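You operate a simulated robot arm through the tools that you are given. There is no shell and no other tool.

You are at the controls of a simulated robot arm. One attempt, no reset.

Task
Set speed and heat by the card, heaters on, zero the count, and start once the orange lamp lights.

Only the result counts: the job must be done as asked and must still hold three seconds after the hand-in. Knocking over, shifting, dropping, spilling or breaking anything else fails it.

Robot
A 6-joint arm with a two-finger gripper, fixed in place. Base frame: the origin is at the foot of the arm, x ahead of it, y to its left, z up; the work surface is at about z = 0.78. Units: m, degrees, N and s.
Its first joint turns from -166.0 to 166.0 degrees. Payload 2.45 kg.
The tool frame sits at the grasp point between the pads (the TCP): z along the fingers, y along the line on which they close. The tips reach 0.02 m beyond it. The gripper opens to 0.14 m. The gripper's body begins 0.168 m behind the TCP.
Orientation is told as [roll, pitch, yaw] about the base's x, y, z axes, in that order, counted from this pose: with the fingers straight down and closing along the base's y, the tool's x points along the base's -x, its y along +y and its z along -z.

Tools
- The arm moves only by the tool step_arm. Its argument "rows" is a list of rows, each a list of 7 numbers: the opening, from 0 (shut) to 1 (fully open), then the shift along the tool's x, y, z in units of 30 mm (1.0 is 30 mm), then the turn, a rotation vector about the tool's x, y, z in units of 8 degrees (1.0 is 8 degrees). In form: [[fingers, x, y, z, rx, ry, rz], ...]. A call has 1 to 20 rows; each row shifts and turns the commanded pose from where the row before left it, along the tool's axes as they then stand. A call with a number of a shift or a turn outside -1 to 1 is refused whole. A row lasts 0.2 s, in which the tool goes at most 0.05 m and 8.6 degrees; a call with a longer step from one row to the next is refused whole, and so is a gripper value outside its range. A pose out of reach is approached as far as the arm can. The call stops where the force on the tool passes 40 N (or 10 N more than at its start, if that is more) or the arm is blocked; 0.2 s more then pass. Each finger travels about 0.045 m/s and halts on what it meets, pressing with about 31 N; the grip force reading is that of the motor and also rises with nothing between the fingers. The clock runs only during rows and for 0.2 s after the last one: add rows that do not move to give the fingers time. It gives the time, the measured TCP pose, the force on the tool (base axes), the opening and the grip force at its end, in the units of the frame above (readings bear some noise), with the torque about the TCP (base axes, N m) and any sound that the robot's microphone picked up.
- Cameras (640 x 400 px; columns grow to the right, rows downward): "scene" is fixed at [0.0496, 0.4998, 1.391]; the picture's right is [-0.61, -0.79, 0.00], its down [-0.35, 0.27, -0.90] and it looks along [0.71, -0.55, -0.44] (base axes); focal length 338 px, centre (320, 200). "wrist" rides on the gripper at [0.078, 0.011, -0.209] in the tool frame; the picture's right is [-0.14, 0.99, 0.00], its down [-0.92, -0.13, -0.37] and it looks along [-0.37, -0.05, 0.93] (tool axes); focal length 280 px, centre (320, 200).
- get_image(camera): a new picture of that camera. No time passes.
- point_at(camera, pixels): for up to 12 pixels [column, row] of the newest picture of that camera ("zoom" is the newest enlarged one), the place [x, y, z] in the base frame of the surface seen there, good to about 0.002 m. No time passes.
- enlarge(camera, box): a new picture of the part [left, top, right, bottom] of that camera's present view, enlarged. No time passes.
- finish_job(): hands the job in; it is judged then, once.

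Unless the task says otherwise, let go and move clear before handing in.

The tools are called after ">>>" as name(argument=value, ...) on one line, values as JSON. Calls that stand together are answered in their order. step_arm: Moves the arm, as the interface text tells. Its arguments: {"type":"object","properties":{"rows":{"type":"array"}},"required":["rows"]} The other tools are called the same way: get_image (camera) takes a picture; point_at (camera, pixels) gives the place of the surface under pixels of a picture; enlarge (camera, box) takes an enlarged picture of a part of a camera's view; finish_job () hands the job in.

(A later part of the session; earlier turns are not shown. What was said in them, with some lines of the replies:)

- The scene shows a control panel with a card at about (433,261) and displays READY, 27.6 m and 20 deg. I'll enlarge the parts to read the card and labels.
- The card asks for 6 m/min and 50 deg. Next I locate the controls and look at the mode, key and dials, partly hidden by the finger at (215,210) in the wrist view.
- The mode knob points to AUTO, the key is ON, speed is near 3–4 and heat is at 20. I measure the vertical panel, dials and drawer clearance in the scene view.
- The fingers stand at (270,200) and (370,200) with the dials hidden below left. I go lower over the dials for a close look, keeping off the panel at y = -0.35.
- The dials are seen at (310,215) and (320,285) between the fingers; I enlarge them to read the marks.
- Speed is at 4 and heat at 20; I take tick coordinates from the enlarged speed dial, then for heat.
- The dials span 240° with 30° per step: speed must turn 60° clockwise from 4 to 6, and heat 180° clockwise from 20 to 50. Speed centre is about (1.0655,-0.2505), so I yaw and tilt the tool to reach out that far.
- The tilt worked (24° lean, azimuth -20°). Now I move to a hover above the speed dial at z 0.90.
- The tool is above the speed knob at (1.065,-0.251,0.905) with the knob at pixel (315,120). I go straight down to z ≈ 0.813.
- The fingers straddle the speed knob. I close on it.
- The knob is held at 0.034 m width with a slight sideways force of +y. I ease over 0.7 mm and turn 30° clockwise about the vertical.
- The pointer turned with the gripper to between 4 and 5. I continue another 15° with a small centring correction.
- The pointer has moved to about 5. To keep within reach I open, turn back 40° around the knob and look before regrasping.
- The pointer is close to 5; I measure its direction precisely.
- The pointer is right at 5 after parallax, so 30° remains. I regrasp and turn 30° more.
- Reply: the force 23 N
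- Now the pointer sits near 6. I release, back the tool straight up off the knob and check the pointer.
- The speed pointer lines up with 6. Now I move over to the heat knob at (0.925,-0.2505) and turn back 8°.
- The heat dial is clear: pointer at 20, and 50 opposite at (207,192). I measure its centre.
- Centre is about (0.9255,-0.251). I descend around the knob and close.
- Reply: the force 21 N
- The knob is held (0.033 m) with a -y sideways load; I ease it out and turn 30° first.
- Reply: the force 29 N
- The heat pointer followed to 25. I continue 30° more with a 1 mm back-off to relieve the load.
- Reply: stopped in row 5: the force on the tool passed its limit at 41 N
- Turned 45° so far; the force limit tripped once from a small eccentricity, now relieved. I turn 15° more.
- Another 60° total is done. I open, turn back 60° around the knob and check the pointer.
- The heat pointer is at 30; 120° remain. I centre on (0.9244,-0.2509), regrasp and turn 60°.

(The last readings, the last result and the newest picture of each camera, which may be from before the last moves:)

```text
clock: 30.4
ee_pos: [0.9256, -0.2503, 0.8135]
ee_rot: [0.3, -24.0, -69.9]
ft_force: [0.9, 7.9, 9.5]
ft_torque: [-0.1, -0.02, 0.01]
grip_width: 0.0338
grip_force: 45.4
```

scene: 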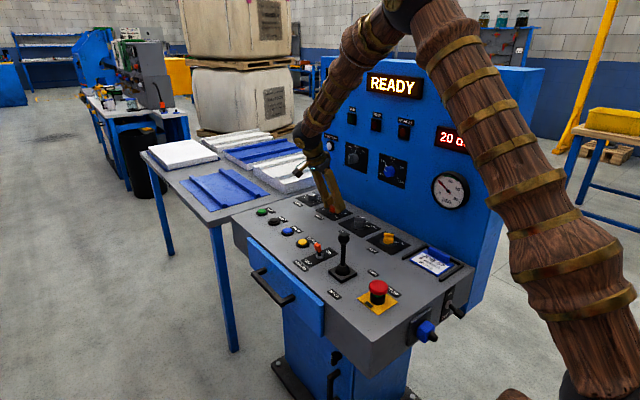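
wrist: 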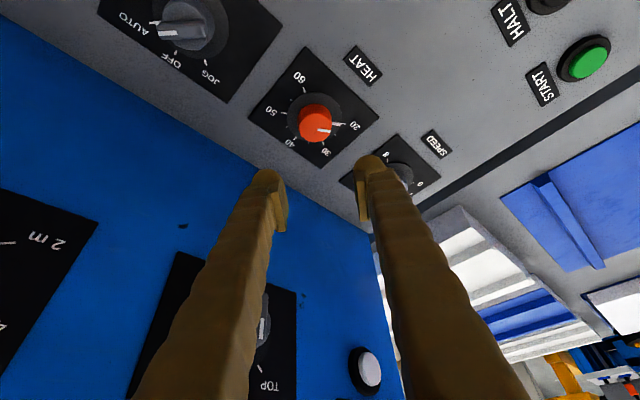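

Loads stay low, so I continue another 30°.

>>> step_arm(rows=[[0, 0, 0, 0, 0.254, 0, 0.571], [0, 0, 0, 0, 0.254, 0, 0.571], [0, 0, 0, 0, 0.254, 0, 0.571], [0, 0, 0, 0, 0.254, 0, 0.571], [0, 0, 0, 0, 0.254, 0, 0.571], [0, 0, 0, 0, 0.254, 0, 0.571], [0, 0, 0, 0, 0, 0, 0]])

>>> enlarge(camera="scene", box=[300, 185, 370, 235])

```text
clock: 32.0
ee_pos: [0.9253, -0.2509, 0.8136]
ee_rot: [0.3, -23.9, -99.9]
ft_force: [-2.9, 6.8, 17.8]
ft_torque: [-0.11, 0.06, -0.01]
grip_width: 0.0336
grip_force: 44.9
```

```text
8.00 times, centred on (335, 210) of scene
```

zoom: 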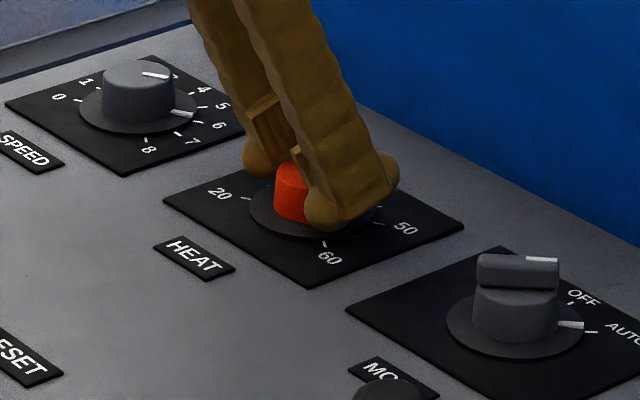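

120° done. I open, turn back 60° and check.

>>> step_arm(rows=[[0.4, 0, 0, 0, 0, 0, 0], [0.4, 0, 0, 0, 0, 0, 0], [0.4, -0.0095, 0, -0.0213, -0.407, 0, -0.9135], [0.4, 0, 0, 0, -0.407, 0, -0.9135], [0.4, 0, 0, 0, -0.407, 0, -0.9135], [0.4, 0, 0, 0, -0.407, 0, -0.9135], [0.4, 0, 0, 0, -0.407, 0, -0.9135], [0.4, 0, 0, 0, -0.407, 0, -0.9135], [0.4, 0, 0, 0, -0.407, 0, -0.9135], [0.4, 0, 0, 0, -0.2035, 0, -0.457], [0.4, 0, 0, 0, 0, 0, 0]])

>>> enlarge(camera="wrist", box=[260, 110, 380, 220])

>>> enlarge(camera="scene", box=[300, 185, 370, 235])

```text
clock: 34.4
ee_pos: [0.9265, -0.2506, 0.814]
ee_rot: [0.3, -24.2, -39.9]
ft_force: [0.5, -0.2, 0.6]
ft_torque: [-0.03, 0.0, -0.01]
grip_width: 0.056
grip_force: 0.0
```

```text
3.64 times, centred on (320, 165) of wrist
```

zoom: 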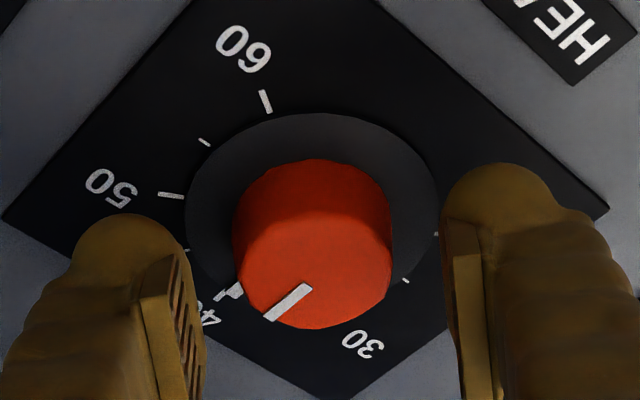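

```text
8.00 times, centred on (335, 210) of scene
```

zoom: 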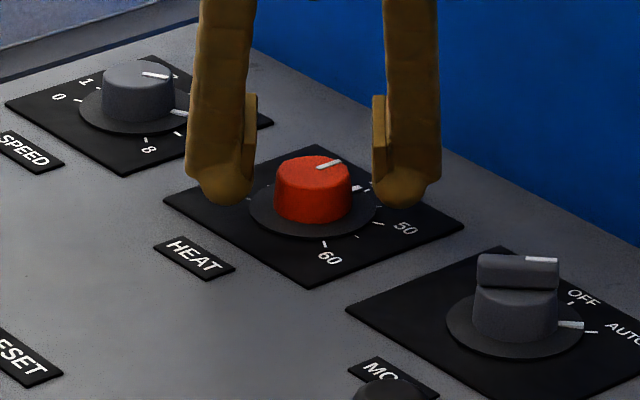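

The heat pointer is at about 40. I regrasp and turn the final 60°.

>>> step_arm(rows=[[0, 0, 0, 0, 0, 0, 0], [0, 0, 0, 0, 0, 0, 0], [0, 0, 0, 0, 0, 0, 0], [0, 0, 0, 0, 0, 0, 0]])

>>> step_arm(rows=[[0, 0, 0, 0, 0.254, 0, 0.571], [0, 0, 0, 0, 0.254, 0, 0.571], [0, 0, 0, 0, 0.254, 0, 0.571], [0, 0, 0, 0, 0.254, 0, 0.571], [0, 0, 0, 0, 0.254, 0, 0.571], [0, 0, 0, 0, 0.254, 0, 0.571], [0, 0, 0, 0, 0, 0, 0]])

```text
clock: 35.4
ee_pos: [0.9247, -0.2498, 0.8149]
ee_rot: [0.3, -24.2, -39.9]
ft_force: [-0.9, 0.9, -0.5]
ft_torque: [0.0, -0.07, 0.0]
grip_width: 0.0337
grip_force: 45.2
```

```text
clock: 37.0
ee_pos: [0.9249, -0.2512, 0.8141]
ee_rot: [0.4, -23.9, -70.0]
ft_force: [-10.3, -10.1, 8.3]
ft_torque: [-0.34, 0.14, -0.01]
grip_width: 0.0337
grip_force: 44.6
```

>>> step_arm(rows=[[0, 0, -0.012, 0, 0.254, 0, 0.571], [0, 0, 0, 0, 0.254, 0, 0.571], [0, 0, 0, 0, 0.254, 0, 0.571], [0, 0, 0, 0, 0.254, 0, 0.571], [0, 0, 0, 0, 0.254, 0, 0.571], [0, 0, 0, 0, 0.254, 0, 0.571], [0, 0, 0, 0, 0, 0, 0]])

>>> enlarge(camera="wrist", box=[240, 90, 400, 230])

```text
clock: 38.6
ee_pos: [0.9254, -0.251, 0.8139]
ee_rot: [0.4, -23.9, -99.9]
ft_force: [-1.7, -13.3, 6.2]
ft_torque: [-0.38, 0.03, 0.01]
grip_width: 0.0336
grip_force: 45.7
```

```text
2.86 times, centred on (320, 160) of wrist
```

zoom: 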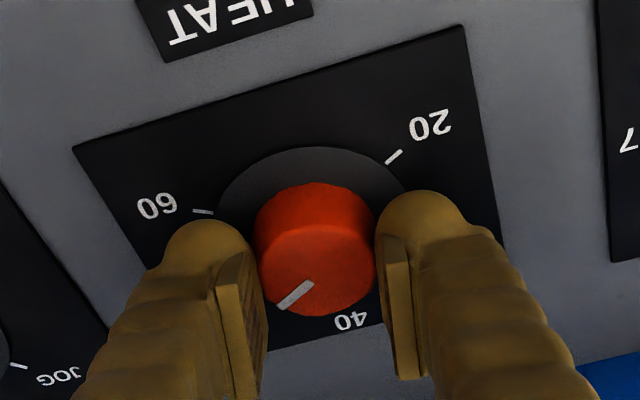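

I release and lift straight up to check the heat pointer.

>>> step_arm(rows=[[0.4, 0, 0, 0, 0, 0, 0], [0.4, 0, 0, 0, 0, 0, 0], [0.4, -0.3125, 0, -0.7, 0, 0, 0], [0.4, -0.3125, 0, -0.7, 0, 0, 0], [0.4, -0.3125, 0, -0.7, 0, 0, 0], [0.4, -0.3125, 0, -0.7, 0, 0, 0], [0.4, 0, 0, 0, 0, 0, 0]])

>>> get_image(camera="wrist")

>>> enlarge(camera="scene", box=[290, 185, 370, 235])

>>> enlarge(camera="wrist", box=[255, 60, 375, 170])

```text
clock: 40.2
ee_pos: [0.9232, -0.2501, 0.9084]
ee_rot: [0.3, -23.7, -99.8]
ft_force: [0.7, 0.2, 1.5]
ft_torque: [0.02, -0.02, -0.01]
grip_width: 0.0558
grip_force: 0.1
```

```text
taken
```

wrist: 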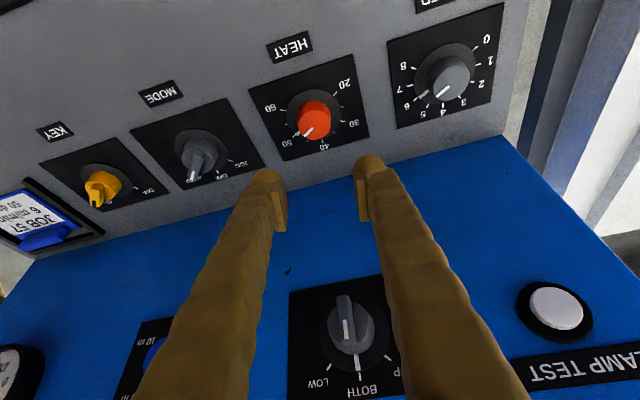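

```text
8.00 times, centred on (330, 210) of scene
```

zoom: 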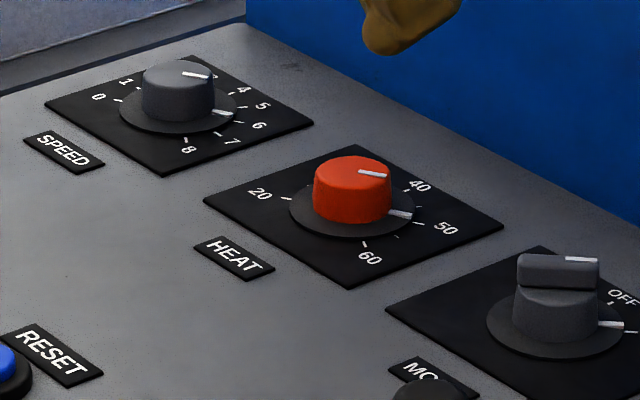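

```text
3.64 times, centred on (315, 115) of wrist
```

zoom: 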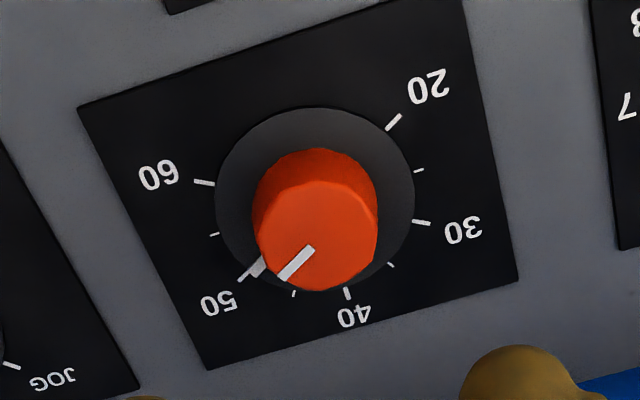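

The pointer appears at 50, at (257,265). I enlarge more to verify precisely.

>>> enlarge(camera="wrist", box=[290, 100, 345, 150])

>>> enlarge(camera="scene", box=[320, 197, 356, 222])

>>> enlarge(camera="scene", box=[298, 187, 334, 212])

```text
8.00 times, centred on (318, 125) of wrist
```

zoom: 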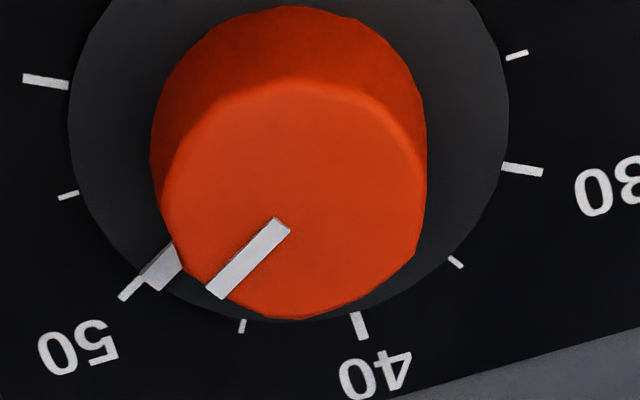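

```text
16.00 times, centred on (338, 210) of scene
```

zoom: 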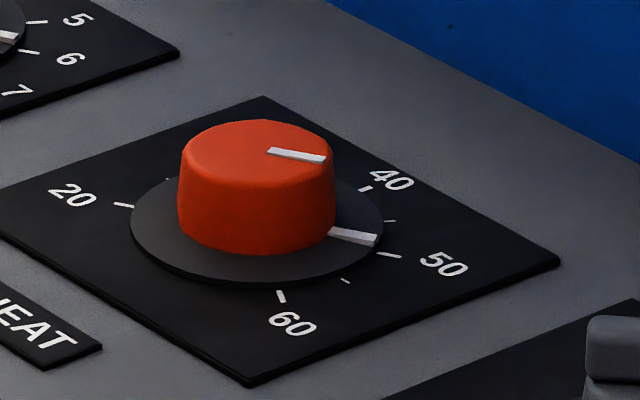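

```text
16.00 times, centred on (316, 200) of scene
```

zoom: 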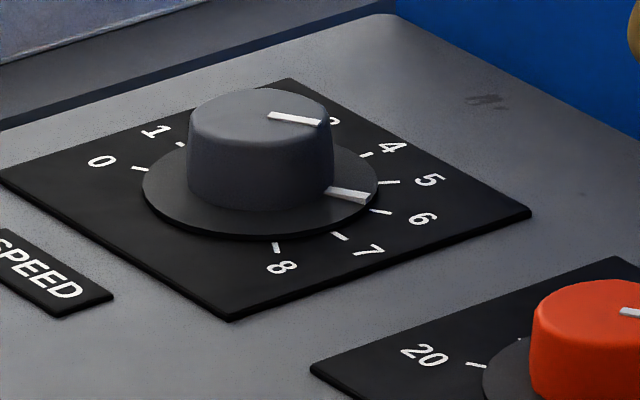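

Both pointers match their marks within about a degree. Now I back off, stand the tool upright, yaw back and close the fingers for the heater toggle.

>>> step_arm(rows=[[0.2, 0, 0, -1, 0, 0, 0], [0, 0, 0, -1, 0, 0, 0], [0, 0, 0, -1, 0, 0, 0], [0, 0, 0, -1, 0, 0, 0], [0, 0, 0, 0, 0, 1, 0], [0, 0, 0, 0, 0, 1, 0], [0, 0, 0, 0, 0, 1, 0], [0, 0, 0, 0, 0, 0, -1], [0, 0, 0, 0, 0, 0, -1], [0, 0, 0, 0, 0, 0, -1], [0, 0, 0, 0, 0, 0, -1], [0, 0, 0, 0, 0, 0, -1], [0, 0, 0, 0, 0, 0, -1], [0, 0, 0, 0, 0, 0, -1], [0, 0, 0, 0, 0, 0, -1], [0, 0, 0, 0, 0, 0, -1], [0, 0, 0, 0, 0, 0, -1], [0, 0, 0, 0, 0, 0, -1], [0, 0, 0, 0, 0, 0, -1], [0, 0, 0, 0, 0, 0, -0.5]])

>>> enlarge(camera="scene", box=[290, 225, 350, 275])

>>> point_at(camera="zoom", pixels=[[310, 180], [280, 170], [330, 270], [240, 330]])

```text
clock: 44.4
ee_pos: [0.9313, -0.2044, 1.0152]
ee_rot: [0.2, -0.2, 0.5]
ft_force: [0.5, 0.7, 0.1]
ft_torque: [0.02, 0.01, 0.02]
grip_width: 0.0
grip_force: 29.2
```

```text
8.00 times, centred on (320, 250) of scene
```

zoom: 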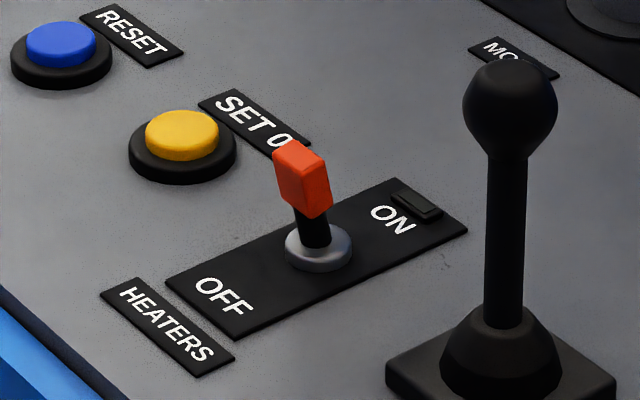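

```text
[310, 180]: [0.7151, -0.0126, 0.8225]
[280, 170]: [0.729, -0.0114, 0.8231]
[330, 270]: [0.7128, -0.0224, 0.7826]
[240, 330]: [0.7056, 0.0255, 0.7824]
```

The toggle's red tip is around (0.72,-0.012,0.823). I move above the switch and measure it with the wrist camera.

>>> step_arm(rows=[[0, 0.9, 1, 0, 0, 0, 0], [0, 0.9, 1, 0, 0, 0, 0], [0, 0.9, 1, 0, 0, 0, 0], [0, 0.9, 1, 0, 0, 0, 0], [0, 0.9, 1, 0, 0, 0, 0], [0, 0.9, 1, 0, 0, 0, 0], [0, 0.9, 1, 0, 0, 0, 0], [0, 0.9, 0.7, 0, 0, 0, 0], [0, 0, 0, 0, 0, 0, 0]])

>>> get_image(camera="wrist")

>>> enlarge(camera="scene", box=[320, 60, 520, 220])

```text
clock: 46.4
ee_pos: [0.7149, 0.0273, 1.0139]
ee_rot: [0.1, -0.5, 0.2]
ft_force: [0.4, -0.7, -0.5]
ft_torque: [0.02, -0.01, 0.04]
grip_width: 0.0001
grip_force: 29.5
```

```text
taken
```

wrist: 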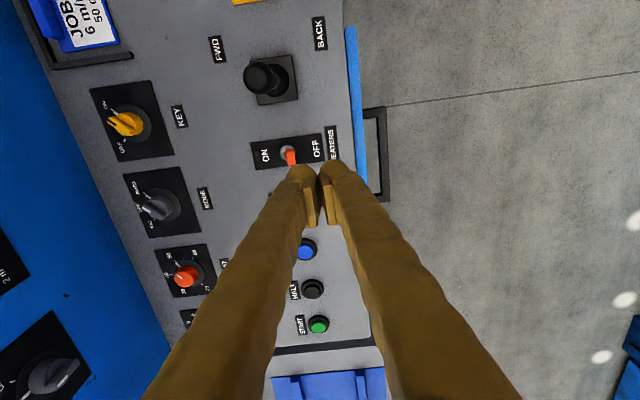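

```text
2.50 times, centred on (420, 140) of scene
```

zoom: 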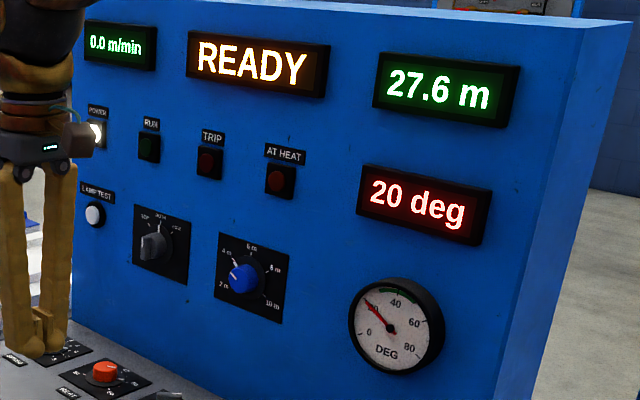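

Switch lies at (290,153) in the wrist picture; I enlarge and measure the lever.

>>> enlarge(camera="wrist", box=[245, 115, 345, 175])

>>> point_at(camera="wrist", pixels=[[291, 156], [287, 157], [295, 156], [289, 149], [285, 148], [255, 140], [252, 168], [325, 160], [320, 134], [292, 163], [291, 152]])

```text
6.40 times, centred on (295, 145) of wrist
```

zoom: 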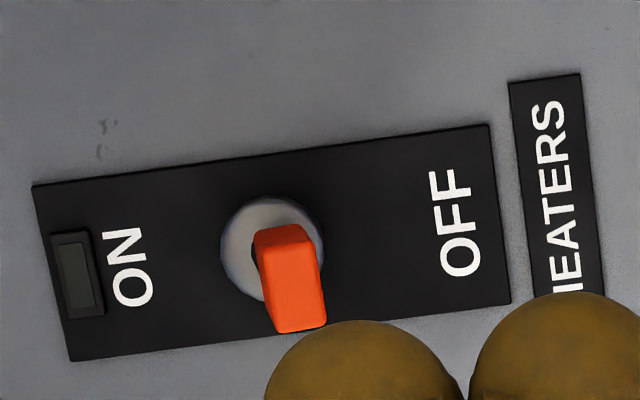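

```text
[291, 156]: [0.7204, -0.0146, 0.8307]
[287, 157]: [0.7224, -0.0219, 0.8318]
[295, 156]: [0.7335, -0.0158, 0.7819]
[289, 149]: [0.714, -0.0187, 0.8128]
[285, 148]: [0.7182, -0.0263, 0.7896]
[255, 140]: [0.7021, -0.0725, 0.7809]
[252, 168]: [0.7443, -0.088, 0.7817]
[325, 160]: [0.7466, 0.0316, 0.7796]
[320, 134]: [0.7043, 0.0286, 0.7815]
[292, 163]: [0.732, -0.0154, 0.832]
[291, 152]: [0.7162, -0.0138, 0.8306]
```

The pivot is near (0.724,-0.026) and the tip reaches z 0.832, leaning +y. I lower the closed fingers on its +y side.

>>> step_arm(rows=[[0, -0.3, 0.3, 0.9, 0, 0, 0], [0, 0, 0, 0.9, 0, 0, 0], [0, 0, 0, 0.9, 0, 0, 0], [0, 0, 0, 0.9, 0, 0, 0], [0, 0, 0, 0.9, 0, 0, 0], [0, 0, 0, 0.9, 0, 0, 0], [0, 0, 0, 0.8, 0, 0, 0], [0, 0, 0, 0, 0, 0, 0]])

>>> enlarge(camera="scene", box=[270, 210, 370, 280])

```text
clock: 48.2
ee_pos: [0.725, 0.0362, 0.8308]
ee_rot: [0.0, -0.4, 0.2]
ft_force: [0.2, 0.3, -0.2]
ft_torque: [-0.04, -0.03, -0.02]
grip_width: 0.0001
grip_force: 29.0
```

```text
5.71 times, centred on (320, 245) of scene
```

zoom: 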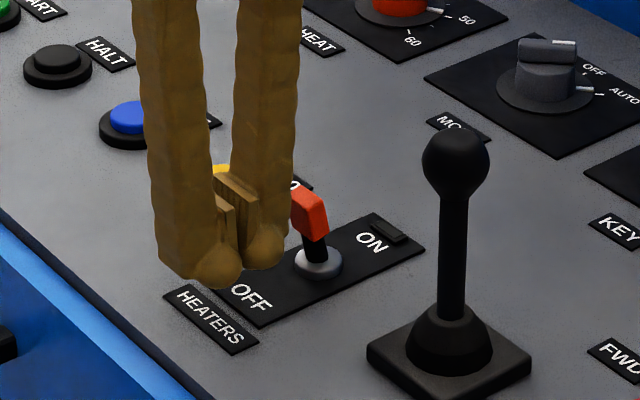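

The fingers stand beside the red paddle with clear room from the joystick. I push towards ON (-y) slowly.

>>> step_arm(rows=[[0, 0, -0.4, 0, 0, 0, 0], [0, 0, -0.4, 0, 0, 0, 0], [0, 0, -0.3, 0, 0, 0, 0], [0, 0, -0.3, 0, 0, 0, 0], [0, 0, -0.2, 0, 0, 0, 0], [0, 0, -0.2, 0, 0, 0, 0], [0, 0, 0, 0, 0, 0, 0]])

>>> enlarge(camera="scene", box=[270, 210, 370, 280])

```text
clock: 49.3
ee_pos: [0.7247, -0.0012, 0.83]
ee_rot: [0.2, -0.4, 0.3]
ft_force: [0.6, 16.5, 0.2]
ft_torque: [0.17, -0.01, -0.15]
grip_width: 0.0
grip_force: 29.5
heard: click
stopped in row 5: the force on the tool passed its limit at 54 N (the readings are from after the stop); the commanded pose is now the measured one
```

```text
5.71 times, centred on (320, 245) of scene
```

zoom: 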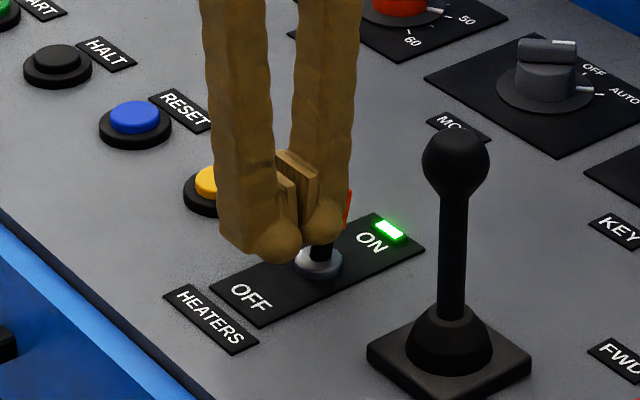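

A click sounded and the green LED at ON lit, so the heaters are on. I back off, rise and move over SET 0 at (0.811,-0.024).

>>> step_arm(rows=[[0, 0, 0.5, 0, 0, 0, 0], [0, 0, 0.5, 0, 0, 0, 0], [0, 0, 0, -1, 0, 0, 0], [0, 0, 0, -1, 0, 0, 0], [0, 0, 0, -0.5, 0, 0, 0], [0, -1, -0.6, 0, 0, 0, 0], [0, -1, -0.6, 0, 0, 0, 0], [0, -0.88, -0.55, 0, 0, 0, 0], [0, 0, 0, 0, 0, 0, 0]])

>>> get_image(camera="scene")

>>> enlarge(camera="scene", box=[240, 190, 350, 270])

```text
clock: 51.3
ee_pos: [0.8096, -0.0241, 0.9063]
ee_rot: [0.3, -0.2, 0.3]
ft_force: [0.9, 0.1, -0.6]
ft_torque: [0.01, -0.01, 0.01]
grip_width: 0.0
grip_force: 29.7
```

```text
taken
```

scene: 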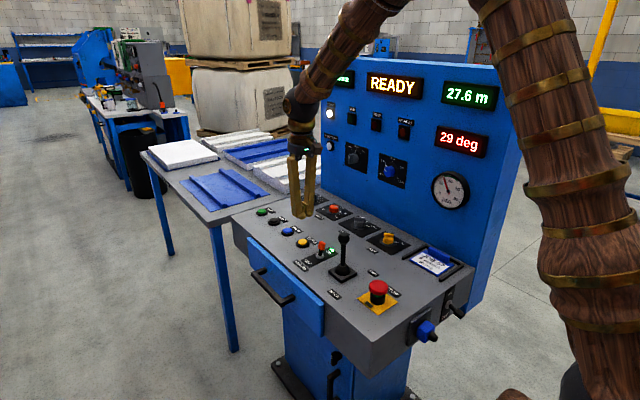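

```text
5.00 times, centred on (295, 230) of scene
```

zoom: 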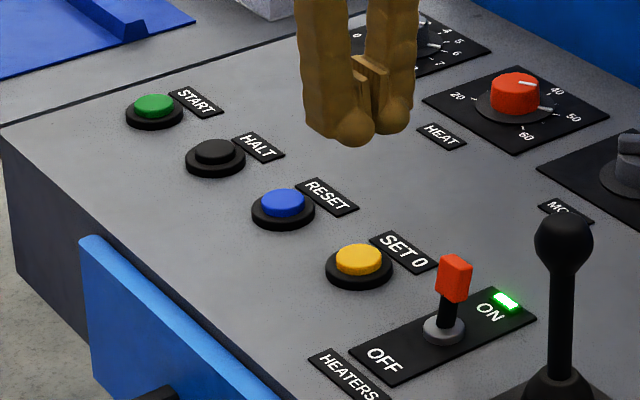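

The temperature already reads 29 deg. I check the SET 0 button's place before pressing.

>>> point_at(camera="zoom", pixels=[[359, 258], [345, 255], [375, 258], [360, 270], [358, 246], [153, 105], [140, 104], [168, 105], [153, 98], [152, 114], [283, 200], [215, 150]])

```text
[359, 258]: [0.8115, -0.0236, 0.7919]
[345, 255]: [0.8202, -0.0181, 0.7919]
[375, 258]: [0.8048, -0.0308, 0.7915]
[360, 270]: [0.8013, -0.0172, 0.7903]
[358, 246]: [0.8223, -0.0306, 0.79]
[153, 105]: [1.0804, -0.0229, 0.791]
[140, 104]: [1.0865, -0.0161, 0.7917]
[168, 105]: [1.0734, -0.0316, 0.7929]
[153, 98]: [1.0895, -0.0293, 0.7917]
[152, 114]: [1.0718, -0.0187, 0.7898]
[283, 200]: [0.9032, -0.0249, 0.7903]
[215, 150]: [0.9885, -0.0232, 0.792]
```

SET 0 is centred at (0.812,-0.024), top 0.792. I press it slowly.

>>> step_arm(rows=[[0, -0.07, 0, 0.9, 0, 0, 0], [0, 0, 0, 0.9, 0, 0, 0], [0, 0, 0, 0.9, 0, 0, 0], [0, 0, 0, 0.3, 0, 0, 0], [0, 0, 0, 0.15, 0, 0, 0], [0, 0, 0, 0.1, 0, 0, 0], [0, 0, 0, 0.1, 0, 0, 0], [0, 0, 0, 0, 0, 0, 0]])

>>> get_image(camera="scene")

```text
clock: 53.1
ee_pos: [0.8132, -0.0254, 0.806]
ee_rot: [0.3, -0.3, 0.3]
ft_force: [-8.6, 2.8, 35.0]
ft_torque: [-0.02, 0.21, -0.04]
grip_width: 0.0058
grip_force: 29.8
heard: click
```

```text
taken
```

scene: 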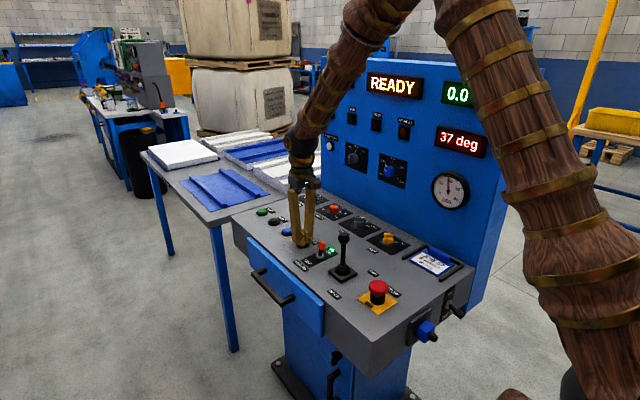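

A click sounded and the count reads 0.0; temperature is 37 deg. I lift, tilt and move to hover above START at (1.080,-0.0235).

>>> step_arm(rows=[[0, 0, 0, -0.5, 0, 0, 0], [0, 0, 0, -1, 0, 0, 0], [0, 0, 0, -1, 0, 0, 0], [0, 0, 0, -1, 0, 0, 0], [0, 0, 0, -1, 0, 0, 0], [0, 0, 0, -0.3, 0, -1, 0], [0, 0, 0, 0, 0, -1, 0], [0, 0, 0, 0, 0, -1, 0], [0, -0.903, 0, 0.768, 0, 0, 0], [0, -0.903, 0, 0.768, 0, 0, 0], [0, -0.903, 0, 0.768, 0, 0, 0], [0, -0.903, 0, 0.768, 0, 0, 0], [0, -0.903, 0, 0.768, 0, 0, 0], [0, -0.903, 0, 0.768, 0, 0, 0], [0, -0.903, 0, 0.768, 0, 0, 0], [0, -0.903, 0, 0.768, 0, 0, 0], [0, 0, 0, 0, 0, 0, 0]])

>>> get_image(camera="scene")

>>> get_image(camera="wrist")

```text
clock: 56.7
ee_pos: [1.0879, -0.0228, 0.8723]
ee_rot: [0.3, -24.4, 0.1]
ft_force: [0.3, 0.6, 0.2]
ft_torque: [-0.01, -0.02, -0.01]
grip_width: 0.0
grip_force: 29.2
```

```text
taken
```

scene: 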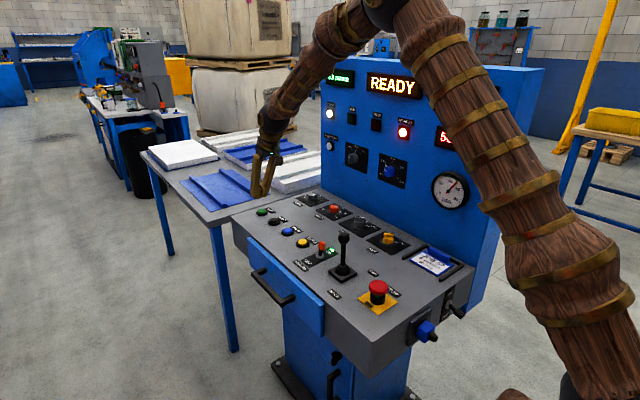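

```text
taken
```

wrist: 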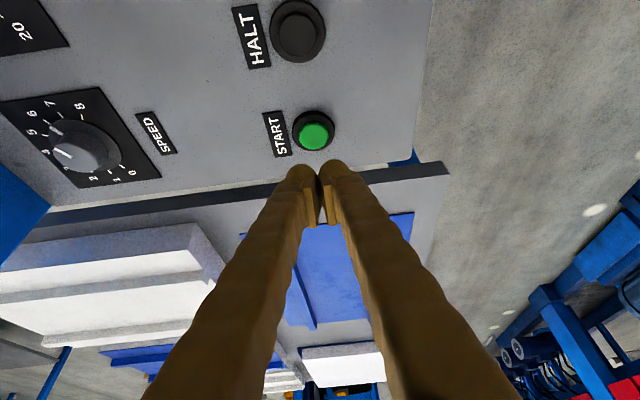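

A lamp at (403,132) has lit; I enlarge to confirm it is AT HEAT and orange.

>>> enlarge(camera="scene", box=[320, 60, 480, 220])

>>> enlarge(camera="scene", box=[365, 105, 425, 145])

>>> enlarge(camera="scene", box=[320, 60, 380, 160])

```text
2.50 times, centred on (400, 140) of scene
```

zoom: 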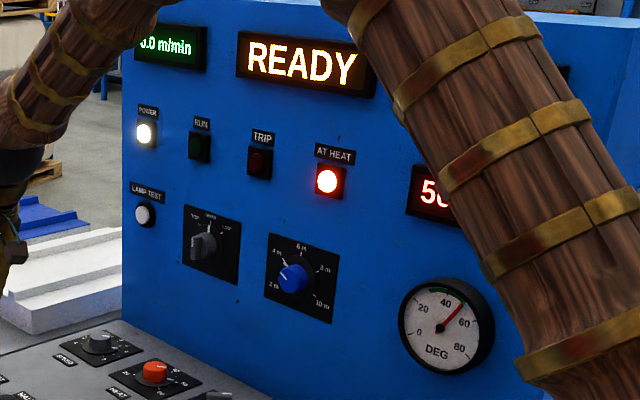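

```text
10.00 times, centred on (395, 125) of scene
```

zoom: 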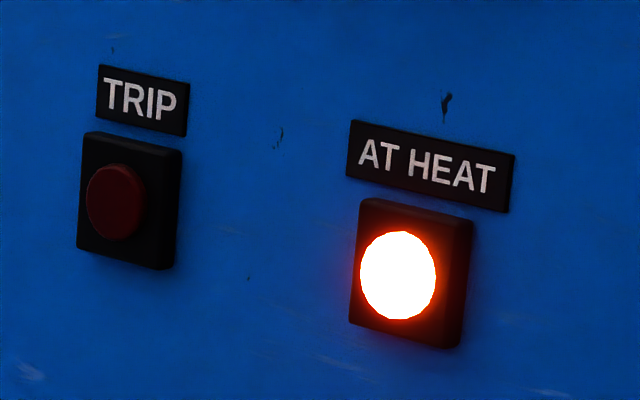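

```text
4.00 times, centred on (350, 110) of scene
```

zoom: 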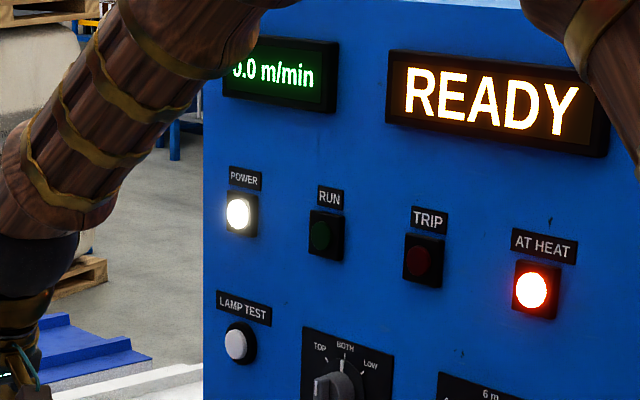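

The AT HEAT lamp (orange) is lit at 50 deg. I press START now, slowly straight down.

>>> step_arm(rows=[[0, 0.305, 0, 0.685, 0, 0, 0], [0, 0.305, 0, 0.685, 0, 0, 0], [0, 0.068, 0, 0.152, 0, 0, 0], [0, 0.068, 0, 0.152, 0, 0, 0], [0, 0.041, 0, 0.091, 0, 0, 0], [0, 0.041, 0, 0.091, 0, 0, 0], [0, 0, 0, 0, 0, 0, 0]])

>>> get_image(camera="scene")

>>> enlarge(camera="scene", box=[230, 180, 290, 230])

```text
clock: 58.3
ee_pos: [1.0878, -0.0224, 0.8103]
ee_rot: [0.3, -24.5, 0.1]
ft_force: [-3.5, 0.1, 17.8]
ft_torque: [-0.06, 0.17, 0.0]
grip_width: 0.0062
grip_force: 29.7
heard: click
```

```text
taken
```

scene: 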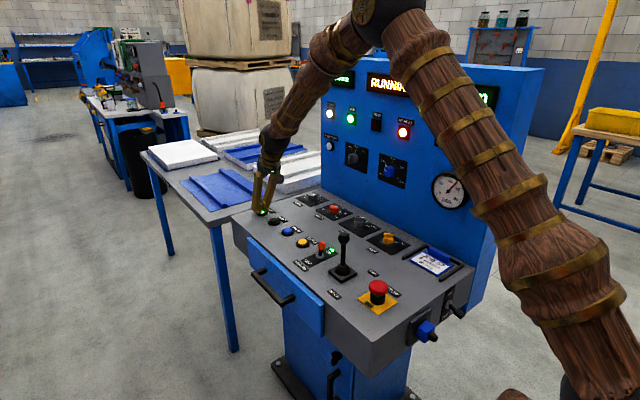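

```text
8.00 times, centred on (260, 205) of scene
```

zoom: 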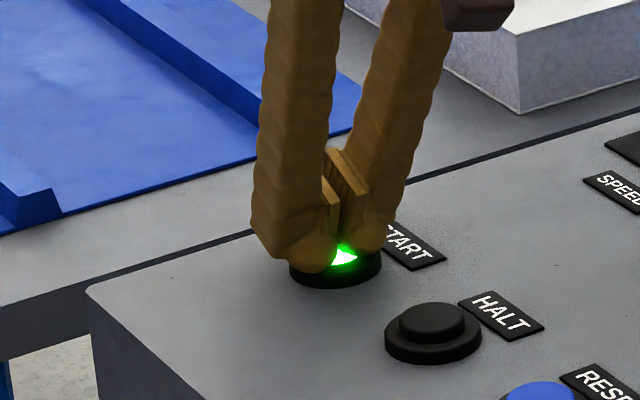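

It clicked, the display says RUNNING and the RUN lamp and START light are green. I lift straight up and clear of the panel to check the displays.

>>> step_arm(rows=[[0, -0.2, 0, -0.45, 0, 0, 0], [0, -0.3125, 0, -0.7, 0, 0, 0], [0, -0.3125, 0, -0.7, 0, 0, 0], [0, -0.3125, 0, -0.7, 0, 0, 0], [0, -0.3125, 0, -0.7, 0, 0, 0], [0, -0.3125, 0, -0.7, 0, 0, 0], [0, 0.5, 0.5, -1, 0, 0, 0], [0, 0.8, 0.5, -1, 0, 0, 0], [0, 0.8, 0.8, -1, 0, 0, 0], [0, 0.8, 0.8, -1, 0, 0, 0], [0, 0, 0, 0, 0, 0, 0]])

>>> get_image(camera="scene")

>>> enlarge(camera="scene", box=[320, 60, 520, 220])

```text
clock: 60.7
ee_pos: [0.9574, 0.053, 1.0152]
ee_rot: [0.2, -24.4, 0.2]
ft_force: [-0.2, -0.5, -0.9]
ft_torque: [0.03, 0.01, 0.0]
grip_width: 0.0
grip_force: 29.7
```

```text
taken
```

scene: 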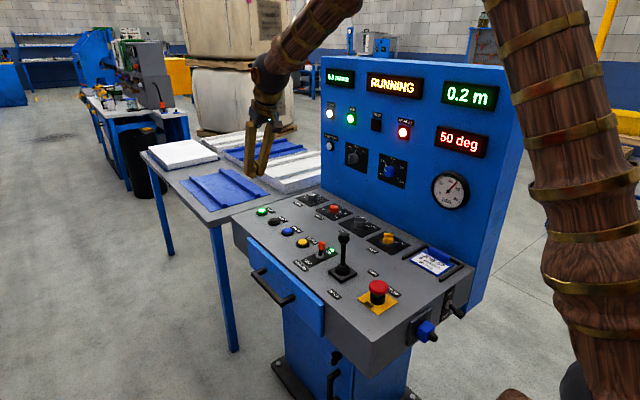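

```text
2.50 times, centred on (420, 140) of scene
```

zoom: 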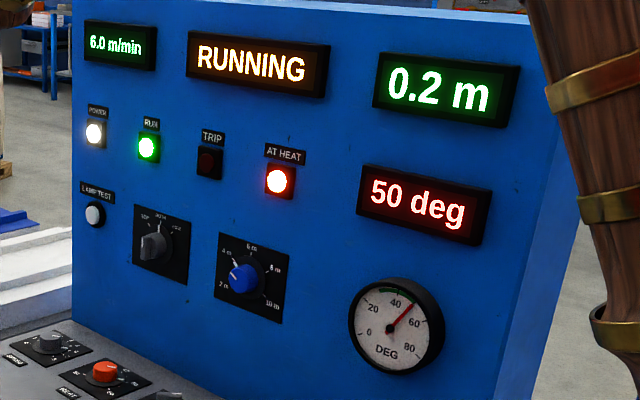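

The displays show RUNNING, 6.0 m/min, 50 deg and the count going up from zero (0.2 m), with RUN and AT HEAT lit and the arm clear. I hand in the job.

>>> finish_job()

```text
The job is handed in.
```

The line is running at the card's settings, and I've handed the job in. I don't have the judge's result.

- **Speed:** set to 6; the display reads 6.0 m/min.
- **Heat:** set to 50; the display reads 50 deg.
- **Heaters:** switched on, with the green light at ON lit.
- **Count:** zeroed with SET 0. It read 0.2 m at my last check, counting up after the start.
- **Start:** pressed after the AT HEAT lamp lit. I took this as the orange lamp; the display then changed to RUNNING and the RUN lamp came on.

The arm is clear of the panel. I saw no sign that anything else was moved or knocked.
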